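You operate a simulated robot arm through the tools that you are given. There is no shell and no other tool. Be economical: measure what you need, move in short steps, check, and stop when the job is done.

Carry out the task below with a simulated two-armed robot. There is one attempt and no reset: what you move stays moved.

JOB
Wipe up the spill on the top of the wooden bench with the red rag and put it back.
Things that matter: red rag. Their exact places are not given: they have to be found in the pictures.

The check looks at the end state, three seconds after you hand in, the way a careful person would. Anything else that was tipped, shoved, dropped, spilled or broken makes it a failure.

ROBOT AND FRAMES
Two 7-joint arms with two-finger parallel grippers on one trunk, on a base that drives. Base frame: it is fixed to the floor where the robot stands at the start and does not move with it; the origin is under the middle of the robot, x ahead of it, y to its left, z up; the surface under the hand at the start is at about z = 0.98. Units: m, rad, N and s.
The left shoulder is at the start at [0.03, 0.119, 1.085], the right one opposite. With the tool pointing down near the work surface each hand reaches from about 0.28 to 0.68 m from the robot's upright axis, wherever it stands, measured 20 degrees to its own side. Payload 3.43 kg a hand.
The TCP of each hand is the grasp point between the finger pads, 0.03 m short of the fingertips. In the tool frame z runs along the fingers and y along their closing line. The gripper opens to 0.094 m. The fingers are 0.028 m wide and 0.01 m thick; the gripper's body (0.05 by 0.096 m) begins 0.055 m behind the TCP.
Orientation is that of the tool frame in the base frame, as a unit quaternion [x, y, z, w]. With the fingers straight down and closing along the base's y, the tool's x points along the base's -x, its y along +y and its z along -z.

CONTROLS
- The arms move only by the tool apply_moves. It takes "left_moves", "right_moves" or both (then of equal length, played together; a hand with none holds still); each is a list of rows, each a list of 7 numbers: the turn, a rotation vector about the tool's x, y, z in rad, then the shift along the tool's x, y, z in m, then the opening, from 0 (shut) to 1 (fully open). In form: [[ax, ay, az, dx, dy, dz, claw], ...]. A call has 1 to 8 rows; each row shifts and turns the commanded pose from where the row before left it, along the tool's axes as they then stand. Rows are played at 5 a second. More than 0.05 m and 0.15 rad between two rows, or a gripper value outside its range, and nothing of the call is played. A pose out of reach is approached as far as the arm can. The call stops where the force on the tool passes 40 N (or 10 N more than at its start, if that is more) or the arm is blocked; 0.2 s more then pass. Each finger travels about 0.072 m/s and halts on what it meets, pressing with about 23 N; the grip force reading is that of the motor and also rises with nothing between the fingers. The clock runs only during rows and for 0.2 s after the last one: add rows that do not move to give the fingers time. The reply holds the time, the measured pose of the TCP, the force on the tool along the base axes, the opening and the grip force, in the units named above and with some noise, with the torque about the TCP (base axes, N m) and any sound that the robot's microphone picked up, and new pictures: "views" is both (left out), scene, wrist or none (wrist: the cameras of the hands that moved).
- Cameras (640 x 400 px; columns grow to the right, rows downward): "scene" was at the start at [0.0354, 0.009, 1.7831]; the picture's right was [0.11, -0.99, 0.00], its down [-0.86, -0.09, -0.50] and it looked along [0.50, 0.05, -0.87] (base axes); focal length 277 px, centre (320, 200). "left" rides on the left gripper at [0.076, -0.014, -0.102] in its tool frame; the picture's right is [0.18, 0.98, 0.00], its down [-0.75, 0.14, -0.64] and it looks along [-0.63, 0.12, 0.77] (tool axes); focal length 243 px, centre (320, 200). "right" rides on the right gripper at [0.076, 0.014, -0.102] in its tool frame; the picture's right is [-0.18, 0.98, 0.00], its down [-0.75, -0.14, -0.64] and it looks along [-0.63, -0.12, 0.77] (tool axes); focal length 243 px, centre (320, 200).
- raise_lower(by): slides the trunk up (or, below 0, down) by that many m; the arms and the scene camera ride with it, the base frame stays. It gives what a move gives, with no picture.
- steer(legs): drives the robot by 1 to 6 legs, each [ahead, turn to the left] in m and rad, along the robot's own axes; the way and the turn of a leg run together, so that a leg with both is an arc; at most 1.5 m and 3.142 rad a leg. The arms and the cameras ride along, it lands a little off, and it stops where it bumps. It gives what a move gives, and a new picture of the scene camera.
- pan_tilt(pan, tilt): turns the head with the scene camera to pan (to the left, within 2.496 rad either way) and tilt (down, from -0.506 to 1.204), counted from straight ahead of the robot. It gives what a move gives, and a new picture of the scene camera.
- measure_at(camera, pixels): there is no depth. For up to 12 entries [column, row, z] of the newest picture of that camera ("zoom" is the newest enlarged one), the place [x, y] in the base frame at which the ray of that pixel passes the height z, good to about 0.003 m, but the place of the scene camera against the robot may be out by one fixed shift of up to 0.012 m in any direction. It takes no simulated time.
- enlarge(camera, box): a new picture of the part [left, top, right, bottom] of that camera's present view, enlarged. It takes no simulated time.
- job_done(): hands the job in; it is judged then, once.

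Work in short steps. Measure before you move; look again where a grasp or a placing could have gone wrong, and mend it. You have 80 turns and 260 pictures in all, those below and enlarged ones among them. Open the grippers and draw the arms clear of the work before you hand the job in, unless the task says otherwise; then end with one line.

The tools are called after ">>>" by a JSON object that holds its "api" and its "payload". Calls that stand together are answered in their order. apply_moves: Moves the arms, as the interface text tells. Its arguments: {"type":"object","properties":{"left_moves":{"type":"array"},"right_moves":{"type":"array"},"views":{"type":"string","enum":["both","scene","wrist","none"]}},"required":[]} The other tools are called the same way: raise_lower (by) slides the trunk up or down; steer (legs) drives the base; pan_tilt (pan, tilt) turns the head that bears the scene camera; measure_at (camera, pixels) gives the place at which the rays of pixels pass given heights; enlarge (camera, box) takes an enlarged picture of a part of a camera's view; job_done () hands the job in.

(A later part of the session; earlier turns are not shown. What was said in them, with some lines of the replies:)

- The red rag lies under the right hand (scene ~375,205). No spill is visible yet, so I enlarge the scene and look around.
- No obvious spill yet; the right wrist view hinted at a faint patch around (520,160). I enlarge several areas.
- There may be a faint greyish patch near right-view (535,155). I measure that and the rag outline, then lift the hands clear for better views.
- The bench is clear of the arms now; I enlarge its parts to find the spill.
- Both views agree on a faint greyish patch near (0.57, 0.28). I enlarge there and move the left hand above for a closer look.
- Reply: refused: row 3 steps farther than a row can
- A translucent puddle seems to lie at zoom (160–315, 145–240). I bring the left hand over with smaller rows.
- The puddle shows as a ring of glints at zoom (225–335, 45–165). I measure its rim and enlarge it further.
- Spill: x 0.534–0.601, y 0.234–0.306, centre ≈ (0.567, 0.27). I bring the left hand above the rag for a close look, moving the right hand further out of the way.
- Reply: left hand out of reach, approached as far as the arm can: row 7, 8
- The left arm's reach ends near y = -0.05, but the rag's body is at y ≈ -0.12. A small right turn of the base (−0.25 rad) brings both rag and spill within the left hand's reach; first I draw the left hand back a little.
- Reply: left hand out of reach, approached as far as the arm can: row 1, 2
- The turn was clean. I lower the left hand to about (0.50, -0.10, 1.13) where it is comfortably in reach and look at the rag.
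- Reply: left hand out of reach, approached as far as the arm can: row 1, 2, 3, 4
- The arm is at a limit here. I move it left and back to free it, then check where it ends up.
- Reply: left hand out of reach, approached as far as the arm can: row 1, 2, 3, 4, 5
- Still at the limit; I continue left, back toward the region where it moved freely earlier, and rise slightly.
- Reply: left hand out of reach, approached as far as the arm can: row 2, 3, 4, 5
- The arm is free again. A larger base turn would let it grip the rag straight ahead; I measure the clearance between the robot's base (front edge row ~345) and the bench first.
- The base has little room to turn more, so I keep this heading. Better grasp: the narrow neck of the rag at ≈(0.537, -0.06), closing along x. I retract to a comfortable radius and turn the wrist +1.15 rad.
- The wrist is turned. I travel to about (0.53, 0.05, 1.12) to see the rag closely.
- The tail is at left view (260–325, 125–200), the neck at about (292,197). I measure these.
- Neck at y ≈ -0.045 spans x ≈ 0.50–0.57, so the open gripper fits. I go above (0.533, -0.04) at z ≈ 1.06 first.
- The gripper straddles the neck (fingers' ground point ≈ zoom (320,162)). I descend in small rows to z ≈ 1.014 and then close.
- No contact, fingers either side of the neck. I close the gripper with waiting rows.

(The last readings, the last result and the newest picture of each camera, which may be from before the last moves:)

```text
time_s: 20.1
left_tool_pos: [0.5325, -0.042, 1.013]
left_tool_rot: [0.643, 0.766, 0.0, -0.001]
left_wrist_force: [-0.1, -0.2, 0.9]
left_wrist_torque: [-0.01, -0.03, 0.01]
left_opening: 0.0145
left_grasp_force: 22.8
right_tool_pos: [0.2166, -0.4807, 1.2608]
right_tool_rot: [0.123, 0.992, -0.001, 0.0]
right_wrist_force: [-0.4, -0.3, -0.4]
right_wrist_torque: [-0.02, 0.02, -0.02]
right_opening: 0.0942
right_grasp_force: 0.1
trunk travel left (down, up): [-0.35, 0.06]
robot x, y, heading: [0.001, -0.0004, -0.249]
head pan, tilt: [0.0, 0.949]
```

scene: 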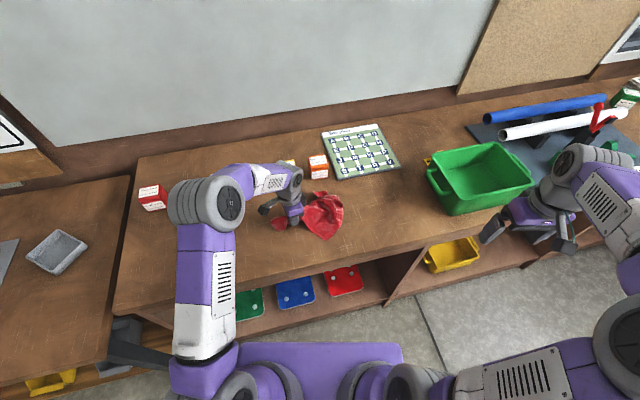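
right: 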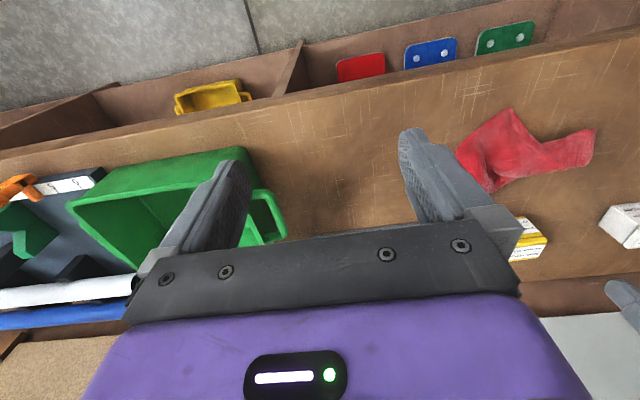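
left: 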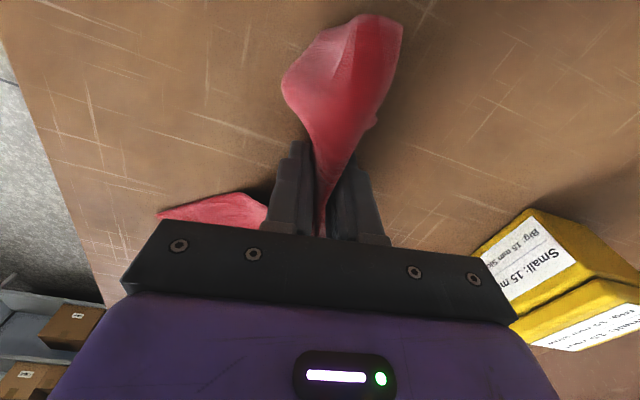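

The rag is a soft cloth, gripped with a 14.5 mm opening and 23 N. I lift it straight up to see how it hangs.

>>> {"api": "apply_moves", "payload": {"left_moves": [[0, 0, 0, 0, 0, -0.03, 0], [0, 0, 0, 0, 0, -0.04, 0], [0, 0, 0, 0, 0, -0.04, 0], [0, 0, 0, 0, 0, 0, 0]]}}

>>> {"api": "enlarge", "payload": {"camera": "scene", "box": [220, 150, 380, 270]}}

```text
time_s: 21.1
left_tool_pos: [0.5327, -0.0427, 1.1238]
left_tool_rot: [0.643, 0.766, 0.0, -0.001]
left_wrist_force: [-0.3, 1.1, 0.8]
left_wrist_torque: [0.01, -0.01, -0.04]
left_opening: 0.0144
left_grasp_force: 23.1
right_tool_pos: [0.217, -0.4802, 1.2602]
right_tool_rot: [0.123, 0.992, 0.0, 0.0]
right_wrist_force: [0.5, -0.6, -0.2]
right_wrist_torque: [0.01, -0.03, 0.01]
right_opening: 0.0941
right_grasp_force: 0.1
trunk travel left (down, up): [-0.35, 0.06]
robot x, y, heading: [-0.004, -0.0018, -0.247]
head pan, tilt: [0.0, 0.949]
```

scene: 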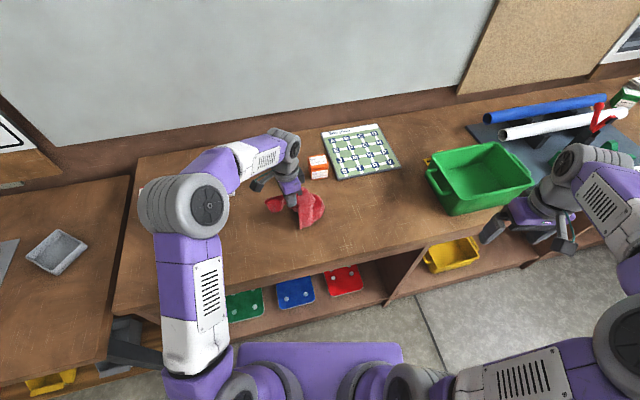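
left: 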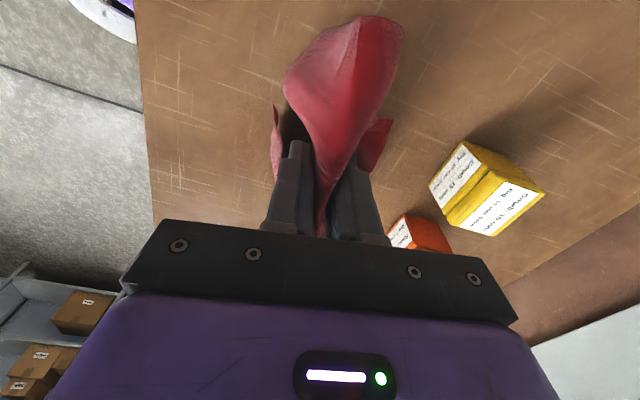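

```text
3.33 times, centred on (300, 210) of scene
```

zoom: 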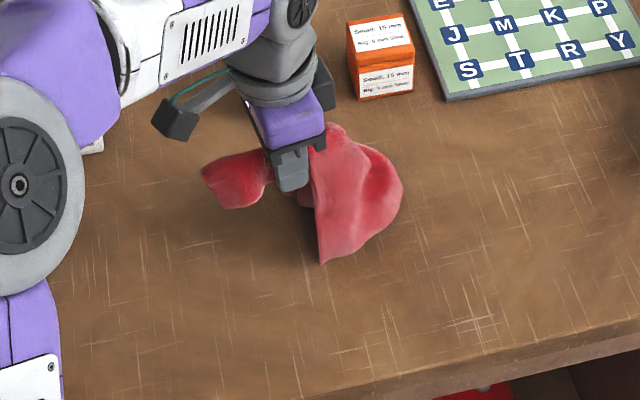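

The cloth holds firmly and keeps its spread shape. I carry it at this height over to the far-left side of the spill.

>>> {"api": "apply_moves", "payload": {"left_moves": [[0, 0, 0, 0.0455, 0.0121, 0, 0], [0, 0, 0, 0.0455, 0.0121, 0, 0], [0, 0, 0, 0.0455, 0.0121, 0, 0], [0, 0, 0, 0.0455, 0.0121, 0, 0], [0, 0, 0, 0.0455, 0.0121, 0, 0], [0, 0, 0, 0.0455, 0.0121, 0, 0], [0, 0, 0, 0.0455, 0.0121, 0, 0], [0, 0, 0, 0.0455, 0.0121, 0, 0]]}}

>>> {"api": "enlarge", "payload": {"camera": "scene", "box": [100, 150, 280, 290]}}

```text
time_s: 22.9
left_tool_pos: [0.5669, 0.3347, 1.1229]
left_tool_rot: [0.644, 0.765, -0.001, 0.0]
left_wrist_force: [0.5, 0.3, -0.8]
left_wrist_torque: [-0.03, -0.04, 0.03]
left_opening: 0.0144
left_grasp_force: 23.6
right_tool_pos: [0.2154, -0.48, 1.2613]
right_tool_rot: [0.124, 0.992, -0.001, 0.0]
right_wrist_force: [-0.9, 1.0, 0.7]
right_wrist_torque: [-0.01, 0.03, 0.01]
right_opening: 0.094
right_grasp_force: 0.0
trunk travel left (down, up): [-0.35, 0.06]
robot x, y, heading: [0.0006, -0.0066, -0.248]
head pan, tilt: [0.0, 0.949]
```

scene: 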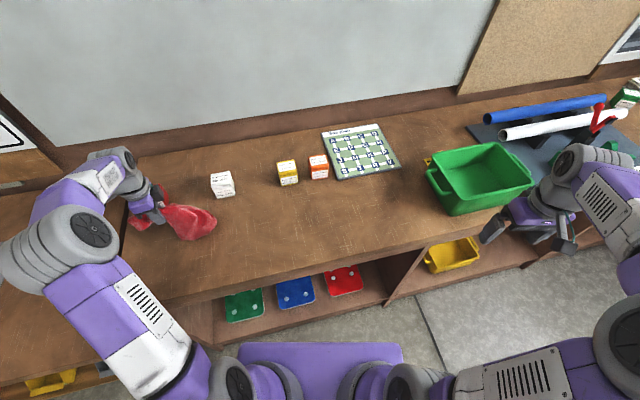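
left: 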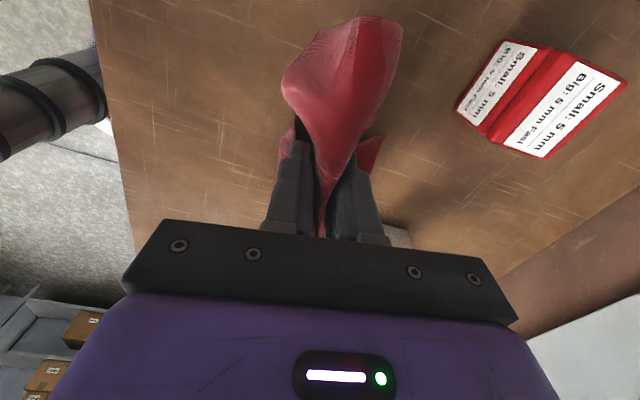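

```text
2.86 times, centred on (190, 220) of scene
```

zoom: 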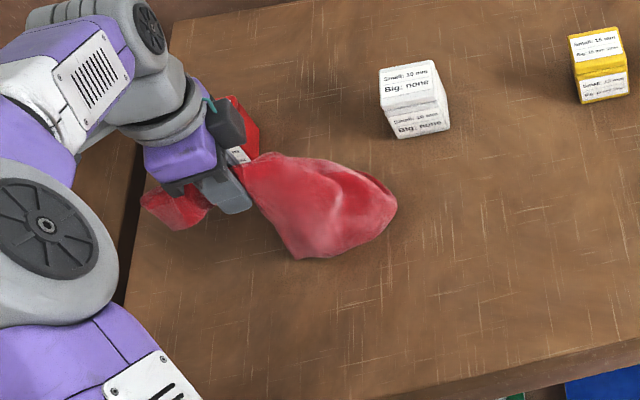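

The body hangs over the spill side, clear of the boxes. I lower until the fingertips are just above the bench, pressing the cloth onto it.

>>> {"api": "apply_moves", "payload": {"left_moves": [[0, 0, 0, 0, 0, 0.04, 0], [0, 0, 0, 0, 0, 0.03, 0], [0, 0, 0, 0, 0, 0.025, 0], [0, 0, 0, 0, 0, 0.013, 0], [0, 0, 0, 0, 0, 0, 0]]}}

>>> {"api": "enlarge", "payload": {"camera": "scene", "box": [100, 150, 280, 290]}}

```text
time_s: 24.1
left_tool_pos: [0.5671, 0.3338, 1.0168]
left_tool_rot: [0.644, 0.765, 0.001, 0.001]
left_wrist_force: [-0.7, -0.7, 0.6]
left_wrist_torque: [0.01, -0.04, -0.01]
left_opening: 0.0143
left_grasp_force: 22.9
right_tool_pos: [0.2156, -0.4813, 1.2608]
right_tool_rot: [0.123, 0.992, 0.0, 0.0]
right_wrist_force: [0.3, -0.3, 0.0]
right_wrist_torque: [-0.02, -0.01, -0.03]
right_opening: 0.0938
right_grasp_force: 0.1
trunk travel left (down, up): [-0.35, 0.06]
robot x, y, heading: [-0.0039, 0.0002, -0.248]
head pan, tilt: [0.0, 0.949]
```

scene: 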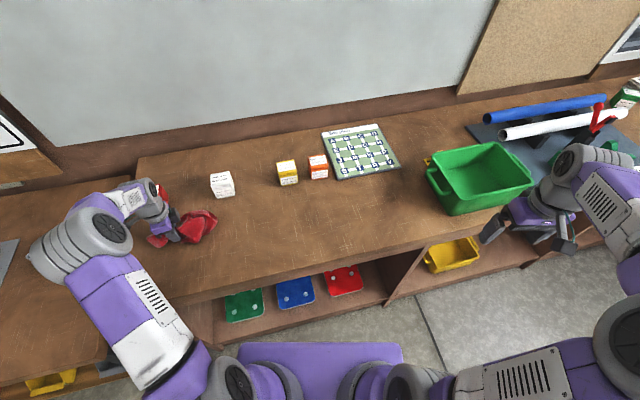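
left: 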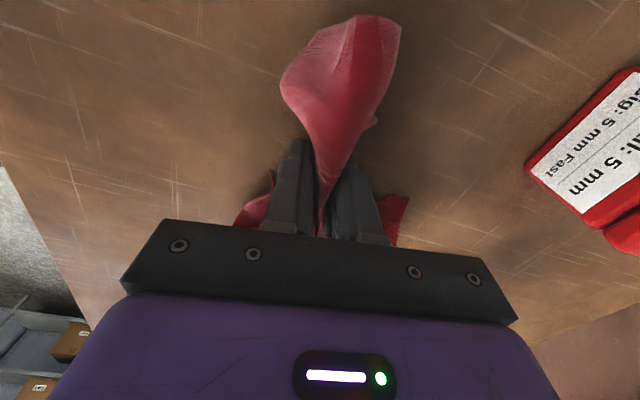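

```text
2.86 times, centred on (190, 220) of scene
```

zoom: 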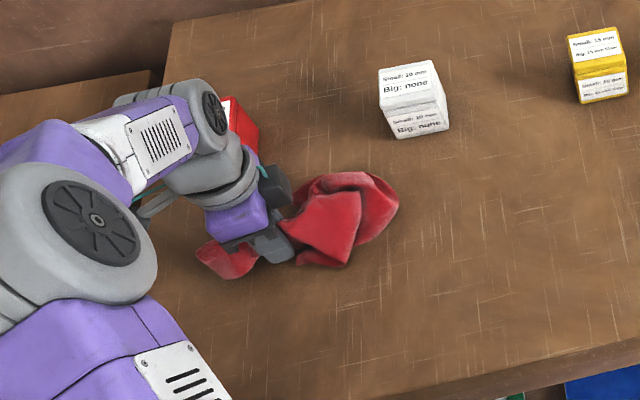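

The cloth now lies on the bench beside the hand at zoom (295–398, 170–265). I measure where it lies against the spill.

>>> {"api": "measure_at", "payload": {"camera": "zoom", "pixels": [[300, 262, 0.98], [345, 265, 0.98], [398, 205, 0.985], [310, 180, 0.99], [365, 172, 1.0], [350, 220, 0.99]]}}

```text
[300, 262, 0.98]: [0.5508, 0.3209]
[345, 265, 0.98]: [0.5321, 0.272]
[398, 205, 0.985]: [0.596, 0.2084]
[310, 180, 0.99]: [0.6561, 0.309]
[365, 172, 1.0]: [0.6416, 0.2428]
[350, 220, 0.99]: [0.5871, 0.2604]
```

The cloth covers x 0.53–0.64, y 0.21–0.32, right on the spill. I press slightly lower and wipe in strokes, staying clear of the boxes.

>>> {"api": "apply_moves", "payload": {"left_moves": [[0, 0, 0, 0, -0.015, 0.003, 0], [0, 0, 0, -0.035, -0.005, 0, 0], [0, 0, 0, -0.035, -0.005, 0, 0], [0, 0, 0, -0.035, -0.005, 0, 0], [0, 0, 0, -0.02, 0.01, 0, 0], [0, 0, 0, 0.04, 0.01, 0, 0], [0, 0, 0, 0.04, 0.005, 0, 0], [0, 0, 0, 0.04, 0.005, 0, 0]]}}

>>> {"api": "enlarge", "payload": {"camera": "scene", "box": [100, 150, 280, 290]}}

```text
time_s: 25.9
left_tool_pos: [0.5672, 0.3271, 1.0132]
left_tool_rot: [0.645, 0.764, 0.001, 0.0]
left_wrist_force: [-0.2, -1.2, 4.4]
left_wrist_torque: [-0.08, -0.01, -0.02]
left_opening: 0.0141
left_grasp_force: 22.8
right_tool_pos: [0.2155, -0.4802, 1.2619]
right_tool_rot: [0.123, 0.992, 0.0, 0.001]
right_wrist_force: [0.5, 0.4, -0.2]
right_wrist_torque: [0.0, -0.01, -0.02]
right_opening: 0.0941
right_grasp_force: 0.0
trunk travel left (down, up): [-0.35, 0.06]
robot x, y, heading: [0.0024, -0.0024, -0.245]
head pan, tilt: [0.0, 0.949]
```

scene: 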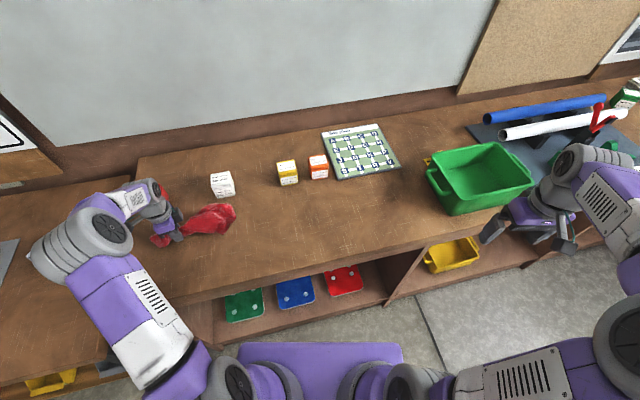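
left: 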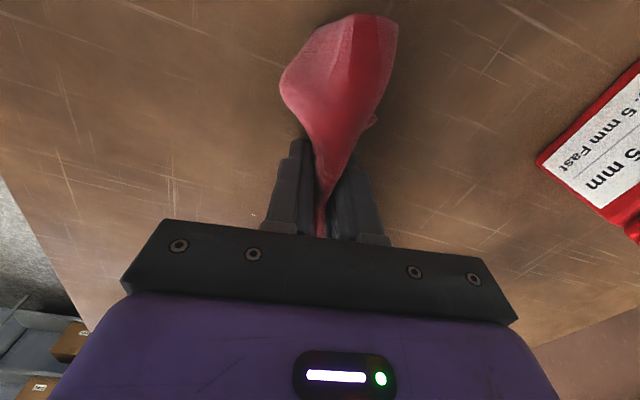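

```text
2.86 times, centred on (190, 220) of scene
```

zoom: 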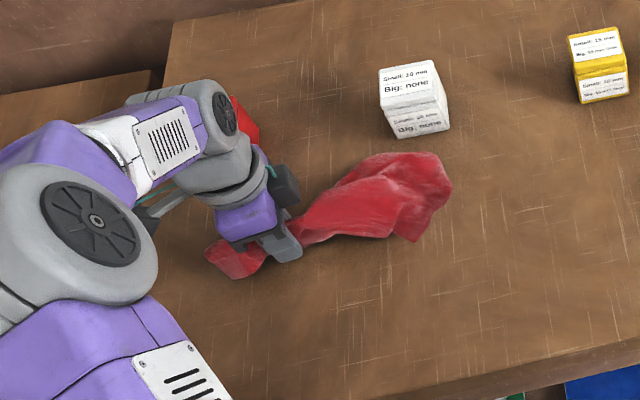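

The boxes are undisturbed; the cloth trails toward the white box, so I keep the next strokes a bit nearer to the robot.

>>> {"api": "apply_moves", "payload": {"left_moves": [[0, 0, 0, 0.03, -0.03, 0, 0], [0, 0, 0, -0.03, -0.02, 0, 0], [0, 0, 0, -0.04, 0, 0, 0], [0, 0, 0, -0.035, 0.015, 0, 0], [0, 0, 0, -0.01, 0.035, 0, 0], [0, 0, 0, 0.04, 0.005, 0, 0], [0, 0, 0, 0.04, -0.01, 0, 0], [0, 0, 0, 0.035, -0.01, 0, 0]], "views": "scene"}}

>>> {"api": "apply_moves", "payload": {"left_moves": [[0, 0, 0, -0.035, -0.02, 0, 0], [0, 0, 0, -0.035, 0.035, 0, 0], [0, 0, 0, -0.02, -0.04, 0, 0], [0, 0, 0, -0.02, 0.04, 0, 0], [0, 0, 0, 0.0, -0.04, 0, 0], [0, 0, 0, 0.04, 0.04, 0, 0], [0, 0, 0, 0.04, -0.02, 0, 0], [0, 0, 0, 0.04, 0, 0, 0]]}}

>>> {"api": "enlarge", "payload": {"camera": "scene", "box": [100, 150, 280, 290]}}

```text
time_s: 27.7
left_tool_pos: [0.547, 0.3539, 1.0136]
left_tool_rot: [0.644, 0.765, 0.0, 0.0]
left_wrist_force: [0.1, -1.1, 3.0]
left_wrist_torque: [-0.1, -0.03, -0.01]
left_opening: 0.0143
left_grasp_force: 23.5
right_tool_pos: [0.2156, -0.4812, 1.2626]
right_tool_rot: [0.124, 0.992, 0.0, 0.0]
right_wrist_force: [-0.2, -0.4, 0.3]
right_wrist_torque: [0.01, -0.03, -0.01]
right_opening: 0.0943
right_grasp_force: 0.1
trunk travel left (down, up): [-0.35, 0.06]
robot x, y, heading: [0.0022, -0.0012, -0.248]
head pan, tilt: [0.0, 0.949]
```

scene: 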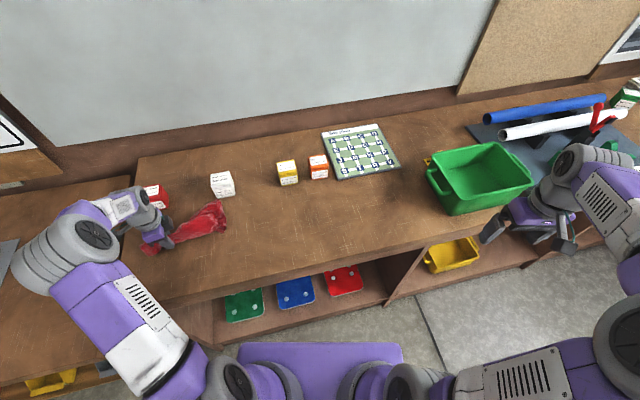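

```text
refused: row 6 steps farther than a row can; nothing moved
```

```text
2.86 times, centred on (190, 220) of scene
```

zoom: 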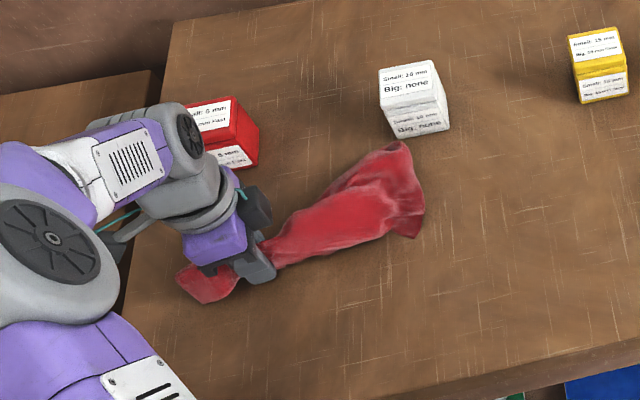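

The cloth corner is close to the white box's foot, so I pull it toward the robot, then lift and take it aside to inspect the spill area.

>>> {"api": "apply_moves", "payload": {"left_moves": [[0, 0, 0, 0.0, -0.04, 0, 0], [0, 0, 0, -0.04, -0.02, 0, 0], [0, 0, 0, -0.04, 0.02, 0, 0], [0, 0, 0, 0.04, 0.0, 0, 0], [0, 0, 0, 0.035, -0.035, -0.005, 0], [0, 0, 0, 0.0, -0.03, -0.04, 0], [0, 0, 0, 0, -0.01, -0.045, 0], [0, 0, 0, 0, -0.01, -0.045, 0]]}}

>>> {"api": "enlarge", "payload": {"camera": "scene", "box": [130, 170, 250, 260]}}

```text
time_s: 29.5
left_tool_pos: [0.4232, 0.328, 1.1483]
left_tool_rot: [0.644, 0.765, 0.001, -0.001]
left_wrist_force: [-0.8, -0.5, 0.0]
left_wrist_torque: [0.02, -0.04, -0.04]
left_opening: 0.0143
left_grasp_force: 23.4
right_tool_pos: [0.2153, -0.4815, 1.2607]
right_tool_rot: [0.123, 0.992, 0.0, 0.002]
right_wrist_force: [0.6, -0.5, -0.7]
right_wrist_torque: [-0.01, 0.0, -0.01]
right_opening: 0.0941
right_grasp_force: 0.1
trunk travel left (down, up): [-0.35, 0.06]
robot x, y, heading: [0.0025, 0.0017, -0.249]
head pan, tilt: [0.0, 0.949]
```

scene: 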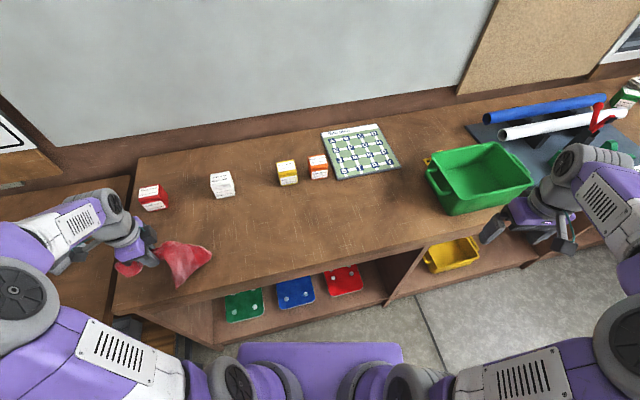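
left: 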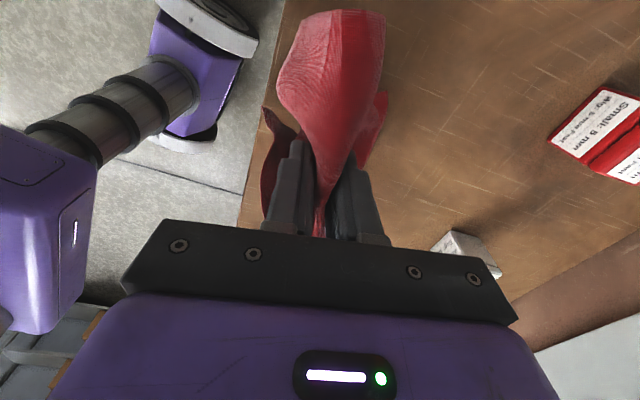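

```text
4.44 times, centred on (190, 215) of scene
```

zoom: 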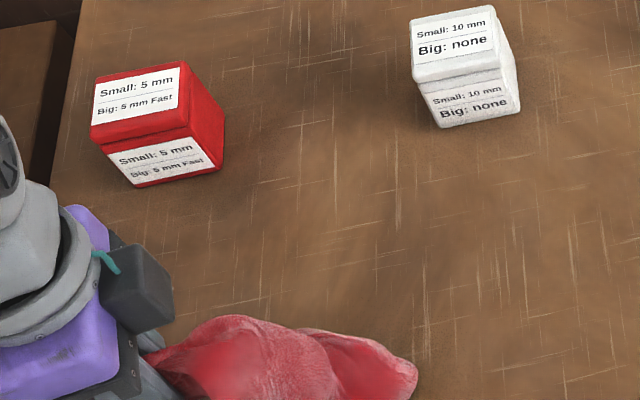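

Boxes are in place. I enlarge the spill spot (scene ≈(196,232)) tightly and check with measured pixels of the left view.

>>> {"api": "measure_at", "payload": {"camera": "left", "pixels": [[420, 150, 0.98], [480, 120, 0.98], [480, 200, 0.98], [420, 210, 0.98], [450, 100, 0.98]]}}

>>> {"api": "enlarge", "payload": {"camera": "left", "box": [380, 90, 560, 240]}}

>>> {"api": "enlarge", "payload": {"camera": "scene", "box": [160, 205, 240, 255]}}

>>> {"api": "measure_at", "payload": {"camera": "zoom", "pixels": [[320, 200, 0.98], [200, 200, 0.98], [320, 300, 0.98]]}}

```text
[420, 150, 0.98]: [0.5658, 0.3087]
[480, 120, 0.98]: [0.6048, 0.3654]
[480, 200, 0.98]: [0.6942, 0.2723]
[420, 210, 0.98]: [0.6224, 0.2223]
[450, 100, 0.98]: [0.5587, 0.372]
```

```text
2.67 times, centred on (470, 165) of left
```

zoom: 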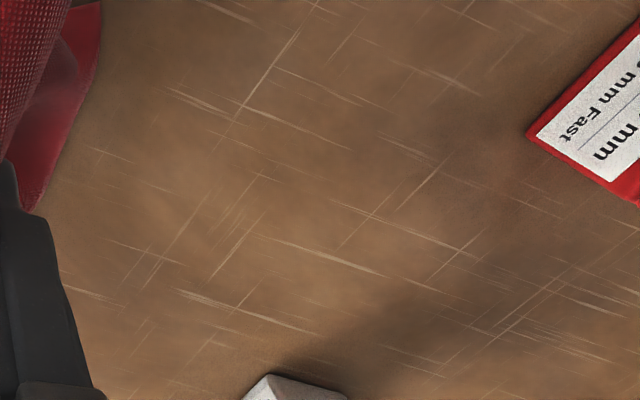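

```text
8.00 times, centred on (200, 230) of scene
```

zoom: 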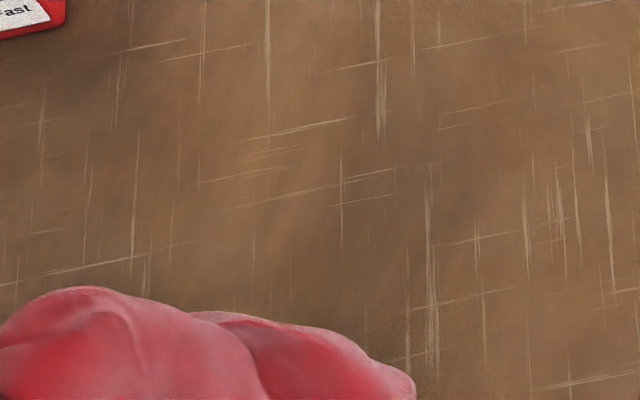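

```text
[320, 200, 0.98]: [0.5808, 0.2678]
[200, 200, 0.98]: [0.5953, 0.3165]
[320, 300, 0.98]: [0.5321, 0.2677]
```

Most of the area looks clean, but the near rim (x≈0.53) is hidden by the cloth. I move the rag aside to the left to see it.

>>> {"api": "apply_moves", "payload": {"left_moves": [[0, 0, 0, 0.04, -0.0, -0.03, 0], [0, 0, 0, 0.04, -0.0, -0.03, 0], [0, 0, 0, 0.04, 0, 0, 0]]}}

>>> {"api": "enlarge", "payload": {"camera": "scene", "box": [160, 205, 240, 255]}}

>>> {"api": "enlarge", "payload": {"camera": "left", "box": [380, 120, 560, 260]}}

```text
time_s: 30.3
left_tool_pos: [0.4041, 0.448, 1.2059]
left_tool_rot: [0.644, 0.765, -0.001, 0.0]
left_wrist_force: [0.3, 0.2, -0.2]
left_wrist_torque: [-0.02, -0.05, -0.03]
left_opening: 0.0139
left_grasp_force: 23.7
right_tool_pos: [0.2178, -0.4804, 1.2616]
right_tool_rot: [0.124, 0.992, 0.0, 0.0]
right_wrist_force: [-0.6, 0.3, 0.4]
right_wrist_torque: [0.01, 0.01, -0.03]
right_opening: 0.0939
right_grasp_force: 0.0
trunk travel left (down, up): [-0.35, 0.06]
robot x, y, heading: [-0.0048, 0.0038, -0.242]
head pan, tilt: [0.0, 0.949]
```

scene: 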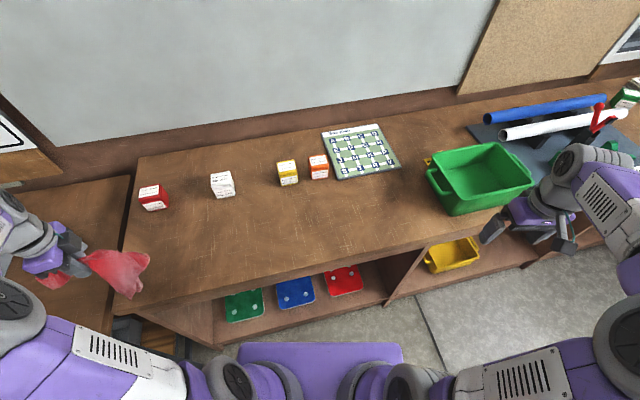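
left: 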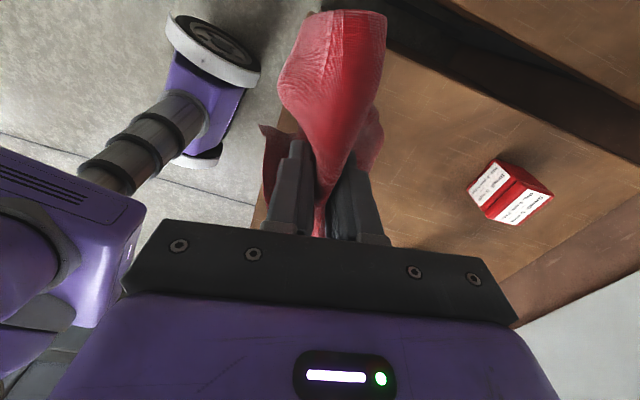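

```text
8.00 times, centred on (200, 230) of scene
```

zoom: 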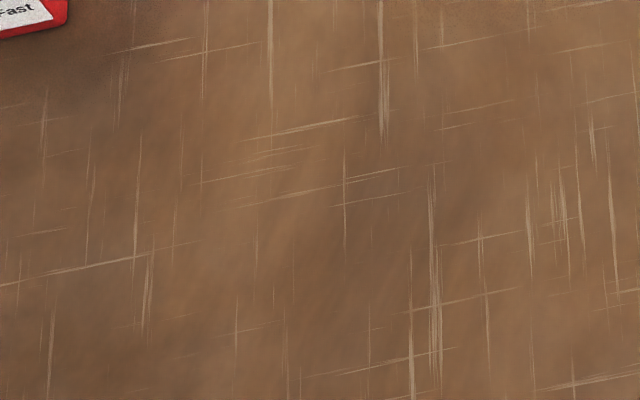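

```text
2.86 times, centred on (470, 190) of left
```

zoom: 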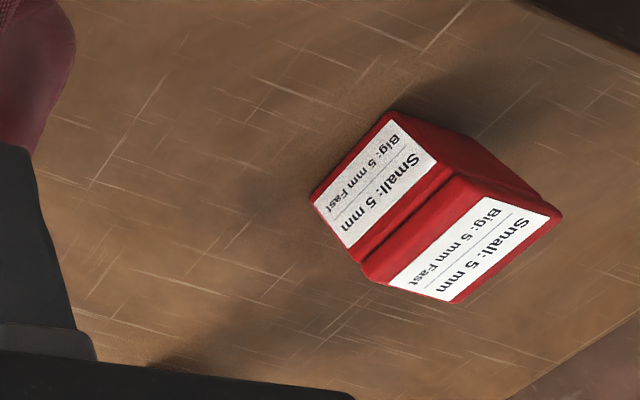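

No trace of the puddle remains in the scene view. I carry the rag back toward its place at (0.533, -0.04).

>>> {"api": "apply_moves", "payload": {"left_moves": [[0, 0, 0, -0.0466, 0.0045, 0, 0], [0, 0, 0, -0.0466, 0.0045, 0, 0], [0, 0, 0, -0.0466, 0.0045, 0, 0], [0, 0, 0, -0.0466, 0.0045, 0, 0], [0, 0, 0, -0.0466, 0.0045, 0, 0], [0, 0, 0, -0.0466, 0.0045, 0.0, 0], [0, 0, 0, -0.0466, 0.0045, 0.01, 0], [0, 0, 0, -0.0466, 0.0045, 0.01, 0]], "views": "none"}}

>>> {"api": "apply_moves", "payload": {"left_moves": [[0, 0, 0, -0.0466, 0.0027, 0.01, 0], [0, 0, 0, -0.0466, 0.0027, 0.01, 0], [0, 0, 0, -0.044, 0, 0.015, 0], [0, 0, 0, -0.035, 0, 0.015, 0]]}}

```text
time_s: 32.1
left_tool_pos: [0.5057, 0.0834, 1.1876]
left_tool_rot: [0.644, 0.765, 0.001, -0.001]
left_wrist_force: [-0.6, 0.4, -0.9]
left_wrist_torque: [0.01, -0.01, 0.0]
left_opening: 0.0139
left_grasp_force: 23.2
right_tool_pos: [0.2166, -0.4825, 1.2595]
right_tool_rot: [0.124, 0.992, 0.0, 0.0]
right_wrist_force: [-0.3, -0.7, -0.2]
right_wrist_torque: [0.01, -0.01, -0.01]
right_opening: 0.0938
right_grasp_force: 0.1
trunk travel left (down, up): [-0.35, 0.06]
robot x, y, heading: [0.0026, 0.0013, -0.25]
head pan, tilt: [0.0, 0.949]
```

```text
time_s: 33.1
left_tool_pos: [0.54, -0.0849, 1.1365]
left_tool_rot: [0.644, 0.765, 0.0, -0.001]
left_wrist_force: [0.0, 0.3, 0.0]
left_wrist_torque: [0.03, -0.04, -0.04]
left_opening: 0.014
left_grasp_force: 23.0
right_tool_pos: [0.2172, -0.4815, 1.2601]
right_tool_rot: [0.123, 0.992, 0.0, 0.0]
right_wrist_force: [0.2, 0.6, 0.1]
right_wrist_torque: [-0.01, 0.02, -0.03]
right_opening: 0.094
right_grasp_force: 0.0
trunk travel left (down, up): [-0.35, 0.06]
robot x, y, heading: [-0.0024, -0.0033, -0.249]
head pan, tilt: [0.0, 0.949]
```

scene: 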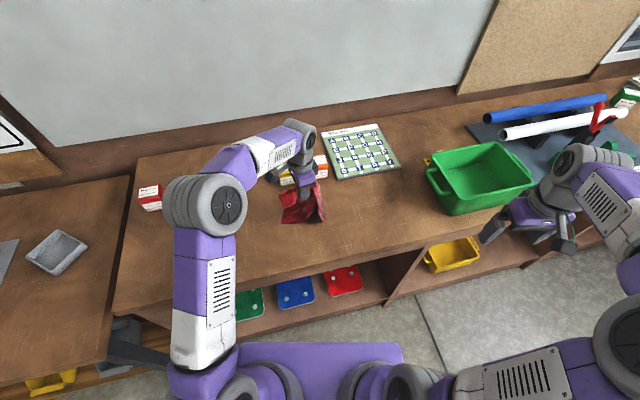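
left: 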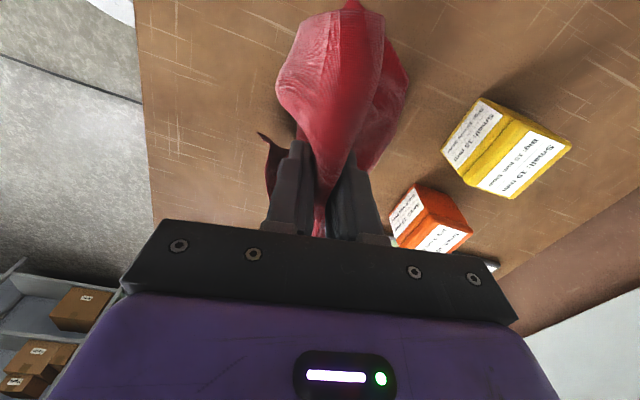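

The cloth is swinging; I lower gradually to the bench, then drag it a little toward +y so that the body spreads to the right as it lay before.

>>> {"api": "apply_moves", "payload": {"left_moves": [[0, 0, 0, 0, 0, 0.0, 0], [0, 0, 0, 0, -0.005, 0.04, 0], [0, 0, 0, 0, 0, 0.04, 0], [0, 0, 0, 0, 0, 0.03, 0], [0, 0, 0, 0, 0, 0.01, 0], [0, 0, 0, 0, 0, 0, 0]]}}

>>> {"api": "enlarge", "payload": {"camera": "scene", "box": [250, 150, 400, 260]}}

```text
time_s: 34.5
left_tool_pos: [0.5346, -0.0849, 1.0166]
left_tool_rot: [0.643, 0.766, 0.0, 0.0]
left_wrist_force: [0.5, 0.2, 0.5]
left_wrist_torque: [-0.06, -0.09, -0.01]
left_opening: 0.0141
left_grasp_force: 22.6
right_tool_pos: [0.217, -0.4815, 1.2612]
right_tool_rot: [0.124, 0.992, 0.001, 0.0]
right_wrist_force: [0.5, 0.2, -0.1]
right_wrist_torque: [0.01, -0.03, -0.01]
right_opening: 0.0938
right_grasp_force: 0.0
trunk travel left (down, up): [-0.35, 0.06]
robot x, y, heading: [-0.0018, 0.0018, -0.243]
head pan, tilt: [0.0, 0.949]
```

scene: 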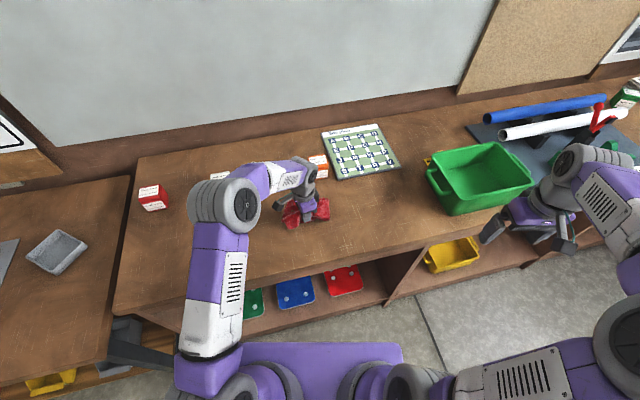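
left: 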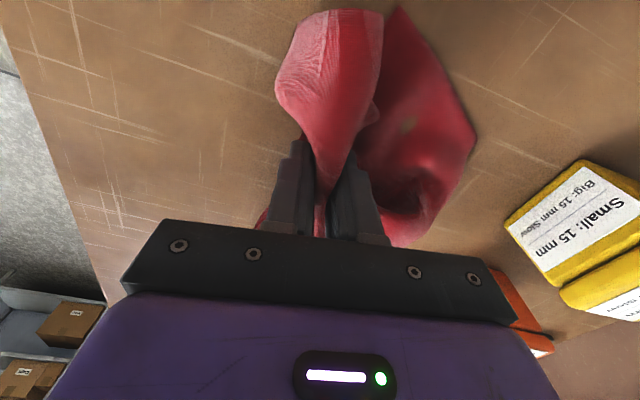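

```text
3.64 times, centred on (325, 205) of scene
```

zoom: 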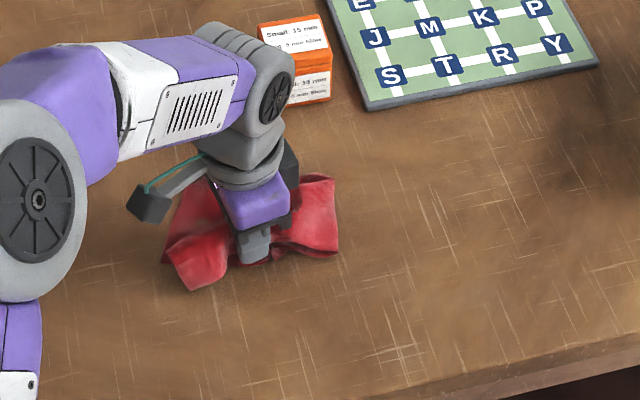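

The body folded toward +y/back. I lift, move right past the place, then come back toward +y while descending so the body trails to the right.

>>> {"api": "apply_moves", "payload": {"left_moves": [[0, 0, 0, 0, 0, -0.045, 0], [0, 0, 0, -0.02, 0, -0.045, 0], [0, 0, 0, -0.03, 0, -0.02, 0], [0, 0, 0, -0.03, 0, 0, 0], [0, 0, 0, 0, 0, 0, 0]]}}

```text
time_s: 35.7
left_tool_pos: [0.5483, -0.1623, 1.1281]
left_tool_rot: [0.644, 0.765, 0.001, 0.0]
left_wrist_force: [0.6, -0.3, 0.0]
left_wrist_torque: [0.03, 0.0, 0.0]
left_opening: 0.0142
left_grasp_force: 22.8
right_tool_pos: [0.2169, -0.4794, 1.2614]
right_tool_rot: [0.123, 0.992, 0.0, 0.0]
right_wrist_force: [0.6, -0.3, 0.5]
right_wrist_torque: [-0.04, 0.02, 0.01]
right_opening: 0.0941
right_grasp_force: 0.0
trunk travel left (down, up): [-0.35, 0.06]
robot x, y, heading: [-0.0034, -0.0024, -0.249]
head pan, tilt: [0.0, 0.949]
```

scene: 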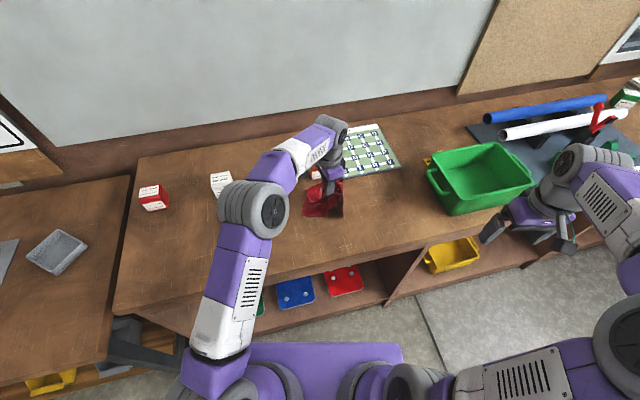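
left: 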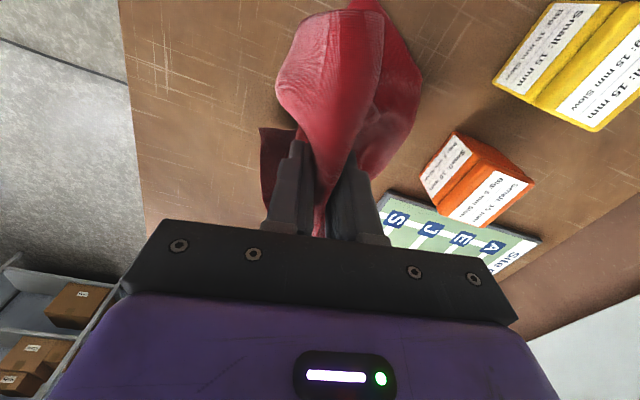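

Reach is fine. Now I lower partway so the cloth touches, and drag toward +y while descending to the original grasp point.

>>> {"api": "apply_moves", "payload": {"left_moves": [[0, 0, 0, 0, 0, 0.04, 0], [0, 0, 0, 0, 0, 0.03, 0], [0, 0, 0, 0.035, 0.002, 0.005, 0], [0, 0, 0, 0.035, 0.002, 0.01, 0], [0, 0, 0, 0.03, 0.002, 0.01, 0], [0, 0, 0, 0.02, 0, 0.015, 0], [0, 0, 0, 0, 0, 0, 0]]}}

>>> {"api": "enlarge", "payload": {"camera": "scene", "box": [250, 150, 400, 260]}}

```text
time_s: 37.3
left_tool_pos: [0.5324, -0.0436, 1.0174]
left_tool_rot: [0.644, 0.765, 0.0, 0.0]
left_wrist_force: [-0.4, -0.7, -0.3]
left_wrist_torque: [0.01, -0.05, -0.02]
left_opening: 0.0142
left_grasp_force: 23.3
right_tool_pos: [0.215, -0.4824, 1.2614]
right_tool_rot: [0.124, 0.992, -0.001, 0.0]
right_wrist_force: [0.6, 0.1, -0.3]
right_wrist_torque: [-0.04, 0.04, -0.02]
right_opening: 0.0938
right_grasp_force: 0.1
trunk travel left (down, up): [-0.35, 0.06]
robot x, y, heading: [-0.0015, -0.0028, -0.243]
head pan, tilt: [0.0, 0.949]
```

scene: 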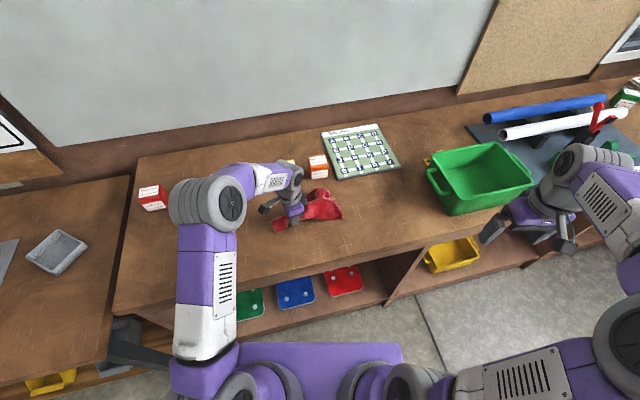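
left: 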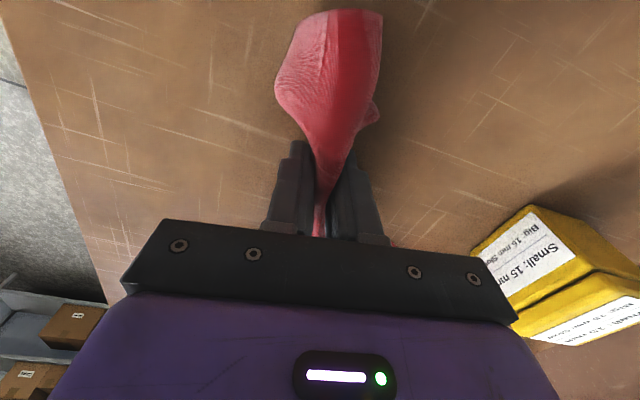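

```text
3.64 times, centred on (325, 205) of scene
```

zoom: 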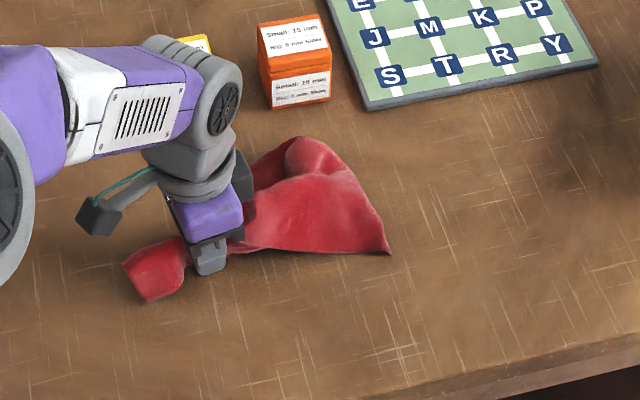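

The rag lies almost exactly as it was. I open the gripper and rise straight up.

>>> {"api": "apply_moves", "payload": {"left_moves": [[0, 0, 0, 0, 0, 0, 0.3], [0, 0, 0, 0, 0, 0, 0.5], [0, 0, 0, 0, 0, 0, 0.6], [0, 0, 0, 0, 0, -0.02, 0.6], [0, 0, 0, 0, 0, -0.04, 0.8], [0, 0, 0, 0, 0, -0.05, 1], [0, 0, 0, 0.02, 0, -0.04, 1], [0, 0, 0, 0.04, 0, -0.02, 1]]}}

>>> {"api": "enlarge", "payload": {"camera": "scene", "box": [250, 150, 400, 260]}}

```text
time_s: 39.1
left_tool_pos: [0.5217, 0.016, 1.1883]
left_tool_rot: [0.643, 0.766, 0.0, 0.0]
left_wrist_force: [-0.1, 0.4, 0.3]
left_wrist_torque: [-0.01, -0.03, 0.0]
left_opening: 0.094
left_grasp_force: 0.0
right_tool_pos: [0.2145, -0.4795, 1.2619]
right_tool_rot: [0.123, 0.992, 0.0, 0.0]
right_wrist_force: [-0.4, 0.3, 0.1]
right_wrist_torque: [-0.02, -0.03, -0.03]
right_opening: 0.0938
right_grasp_force: 0.0
trunk travel left (down, up): [-0.35, 0.06]
robot x, y, heading: [0.0022, -0.0003, -0.248]
head pan, tilt: [0.0, 0.949]
```

scene: 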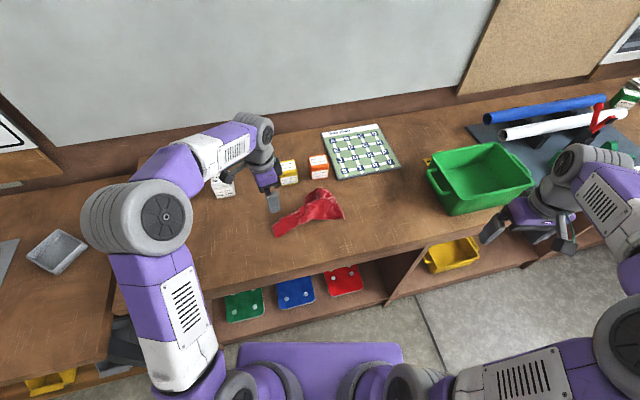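
left: 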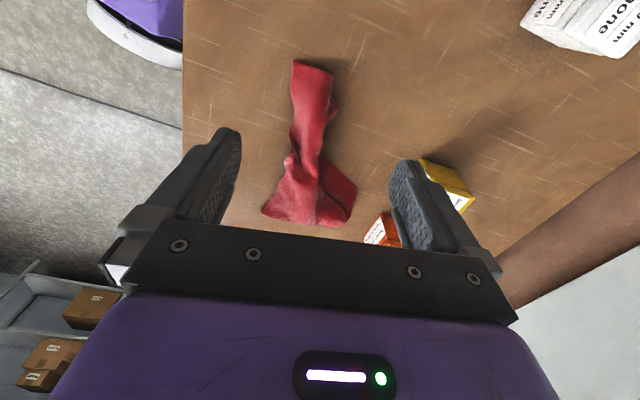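

```text
3.64 times, centred on (325, 205) of scene
```

zoom: 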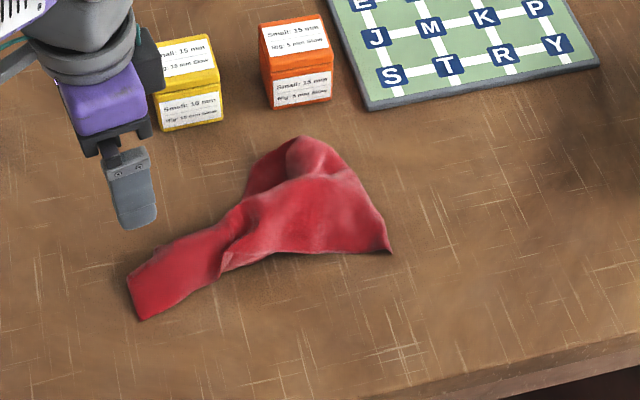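

The rag lies back at its place (tail scene ≈(276,236), body ≈(318,205)). Now I re-inspect the spill spot with the left wrist camera from the same pose in which the glints showed.

>>> {"api": "apply_moves", "payload": {"left_moves": [[0, 0, 0, 0.0372, 0.0148, -0.01, 1], [0, 0, 0, 0.0372, 0.0148, -0.01, 1], [0, 0, 0, 0.0372, 0.0148, -0.01, 1], [0, 0, 0, 0.0372, 0.0148, -0.01, 1], [0, 0, 0, 0.0372, 0.0148, -0.01, 1], [0, 0, 0, 0.0372, 0.0148, -0.005, 1], [0, 0, 0, 0.0372, 0.0148, 0, 1]], "views": "none"}}

>>> {"api": "apply_moves", "payload": {"left_moves": [[0, 0, -0.149, 0, 0, 0, 1], [0, 0, -0.149, 0, 0, 0, 1], [0, 0, -0.149, 0, 0, 0, 1], [0, 0, -0.149, 0, 0, 0, 1], [0, 0, -0.149, 0, 0, 0, 1], [0, 0, -0.149, 0, 0, 0, 1], [0, 0, -0.149, 0, 0, 0, 1], [0, 0, -0.149, 0, 0, 0, 1]], "views": "wrist"}}

>>> {"api": "enlarge", "payload": {"camera": "left", "box": [220, 0, 400, 120]}}

>>> {"api": "measure_at", "payload": {"camera": "zoom", "pixels": [[320, 200, 0.98], [200, 200, 0.98], [320, 100, 0.98]]}}

```text
time_s: 40.7
left_tool_pos: [0.5796, 0.2911, 1.241]
left_tool_rot: [0.644, 0.765, -0.001, 0.0]
left_wrist_force: [-0.2, 0.5, 0.1]
left_wrist_torque: [-0.02, 0.02, -0.02]
left_opening: 0.0941
left_grasp_force: 0.1
right_tool_pos: [0.217, -0.4809, 1.2619]
right_tool_rot: [0.124, 0.992, 0.001, 0.0]
right_wrist_force: [0.1, -0.3, 0.0]
right_wrist_torque: [0.0, 0.04, 0.02]
right_opening: 0.0938
right_grasp_force: 0.1
trunk travel left (down, up): [-0.35, 0.06]
robot x, y, heading: [0.0021, 0.0017, -0.25]
head pan, tilt: [0.0, 0.949]
```

```text
time_s: 42.5
left_tool_pos: [0.5792, 0.289, 1.2423]
left_tool_rot: [0.102, 0.995, 0.001, 0.0]
left_wrist_force: [-0.2, -1.0, -0.7]
left_wrist_torque: [0.01, 0.01, -0.03]
left_opening: 0.094
left_grasp_force: 0.1
right_tool_pos: [0.2171, -0.4807, 1.2616]
right_tool_rot: [0.123, 0.992, 0.0, 0.0]
right_wrist_force: [0.4, -0.1, -0.6]
right_wrist_torque: [-0.04, -0.01, 0.05]
right_opening: 0.094
right_grasp_force: 0.0
trunk travel left (down, up): [-0.35, 0.06]
robot x, y, heading: [0.0035, -0.0001, -0.252]
head pan, tilt: [0.0, 0.949]
```

left: 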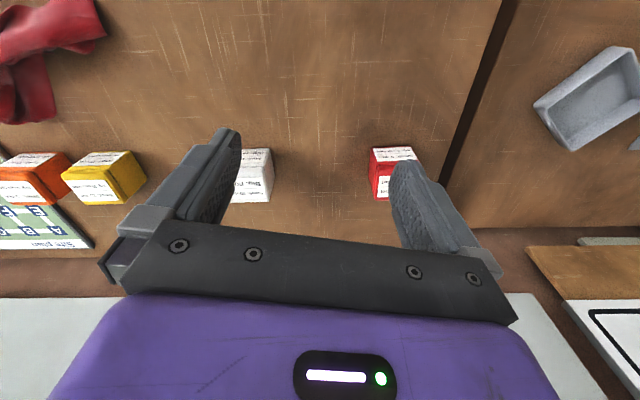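

```text
3.33 times, centred on (310, 60) of left
```

zoom: 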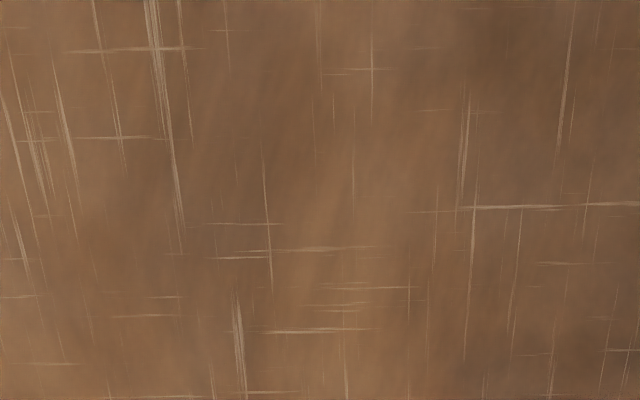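

```text
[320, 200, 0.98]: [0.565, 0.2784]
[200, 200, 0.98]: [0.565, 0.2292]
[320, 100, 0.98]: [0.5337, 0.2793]
```

The spill spot is clean, no glints or rim left. I draw the left arm back clear of the bench and take a last look.

>>> {"api": "apply_moves", "payload": {"left_moves": [[0, 0, 0, 0.045, 0, 0, 1], [0, 0, 0, 0.045, 0, 0, 1], [0, 0, 0, 0.045, 0, 0, 1], [0, 0, 0, 0.045, 0, 0, 1], [0, 0, 0, 0.045, 0, 0, 1], [0, 0, 0, 0.03, 0, 0, 1]], "views": "scene"}}

>>> {"api": "enlarge", "payload": {"camera": "scene", "box": [120, 120, 420, 300]}}

>>> {"api": "measure_at", "payload": {"camera": "scene", "pixels": [[276, 236, 0.98], [344, 219, 0.98], [318, 188, 0.99], [315, 212, 0.99]]}}

```text
time_s: 43.9
left_tool_pos: [0.329, 0.3415, 1.2429]
left_tool_rot: [0.103, 0.995, 0.001, 0.0]
left_wrist_force: [0.0, 0.2, -0.1]
left_wrist_torque: [-0.03, 0.01, 0.0]
left_opening: 0.0938
left_grasp_force: 0.1
right_tool_pos: [0.2166, -0.4813, 1.2617]
right_tool_rot: [0.123, 0.992, 0.0, 0.001]
right_wrist_force: [-0.5, -0.4, -0.1]
right_wrist_torque: [-0.02, -0.02, 0.02]
right_opening: 0.0941
right_grasp_force: 0.1
trunk travel left (down, up): [-0.35, 0.06]
robot x, y, heading: [0.0019, -0.0001, -0.248]
head pan, tilt: [0.0, 0.949]
```

scene: 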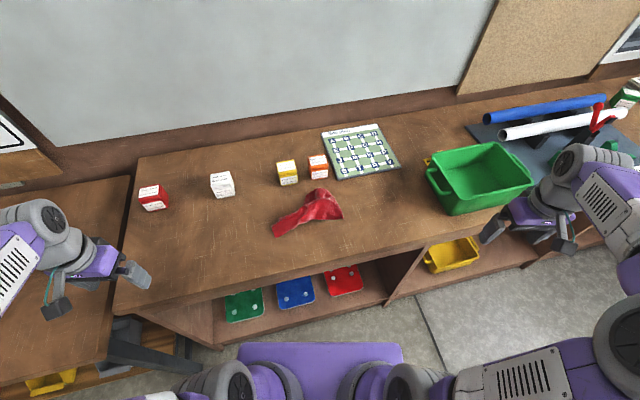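

```text
2.13 times, centred on (270, 210) of scene
```

zoom: 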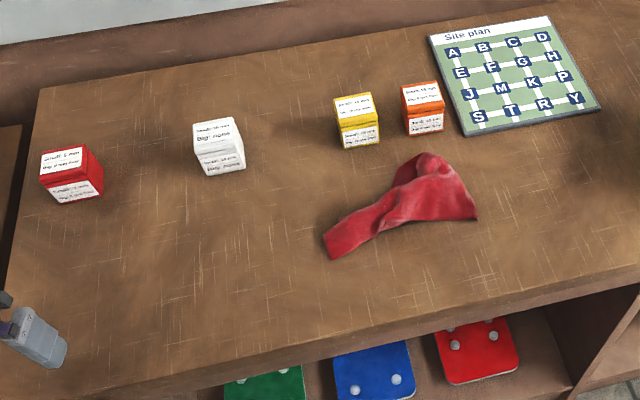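

```text
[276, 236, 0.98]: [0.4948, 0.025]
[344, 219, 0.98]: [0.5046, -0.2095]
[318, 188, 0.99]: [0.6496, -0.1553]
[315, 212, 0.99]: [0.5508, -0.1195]
```

The spill is gone, the rag covers its original footprint (x 0.49–0.65, y -0.21–0.03), the boxes stand as before, and both grippers are open and clear. I hand in.

>>> {"api": "job_done", "payload": {}}

```text
The job is handed in.
```

I wiped up the spill with the red rag and laid the rag back where it was, slightly differently folded. A close-up of the spot afterwards showed no trace of it. The boxes and other items on the bench look undisturbed, and I handed in with both grippers open and the arms clear.
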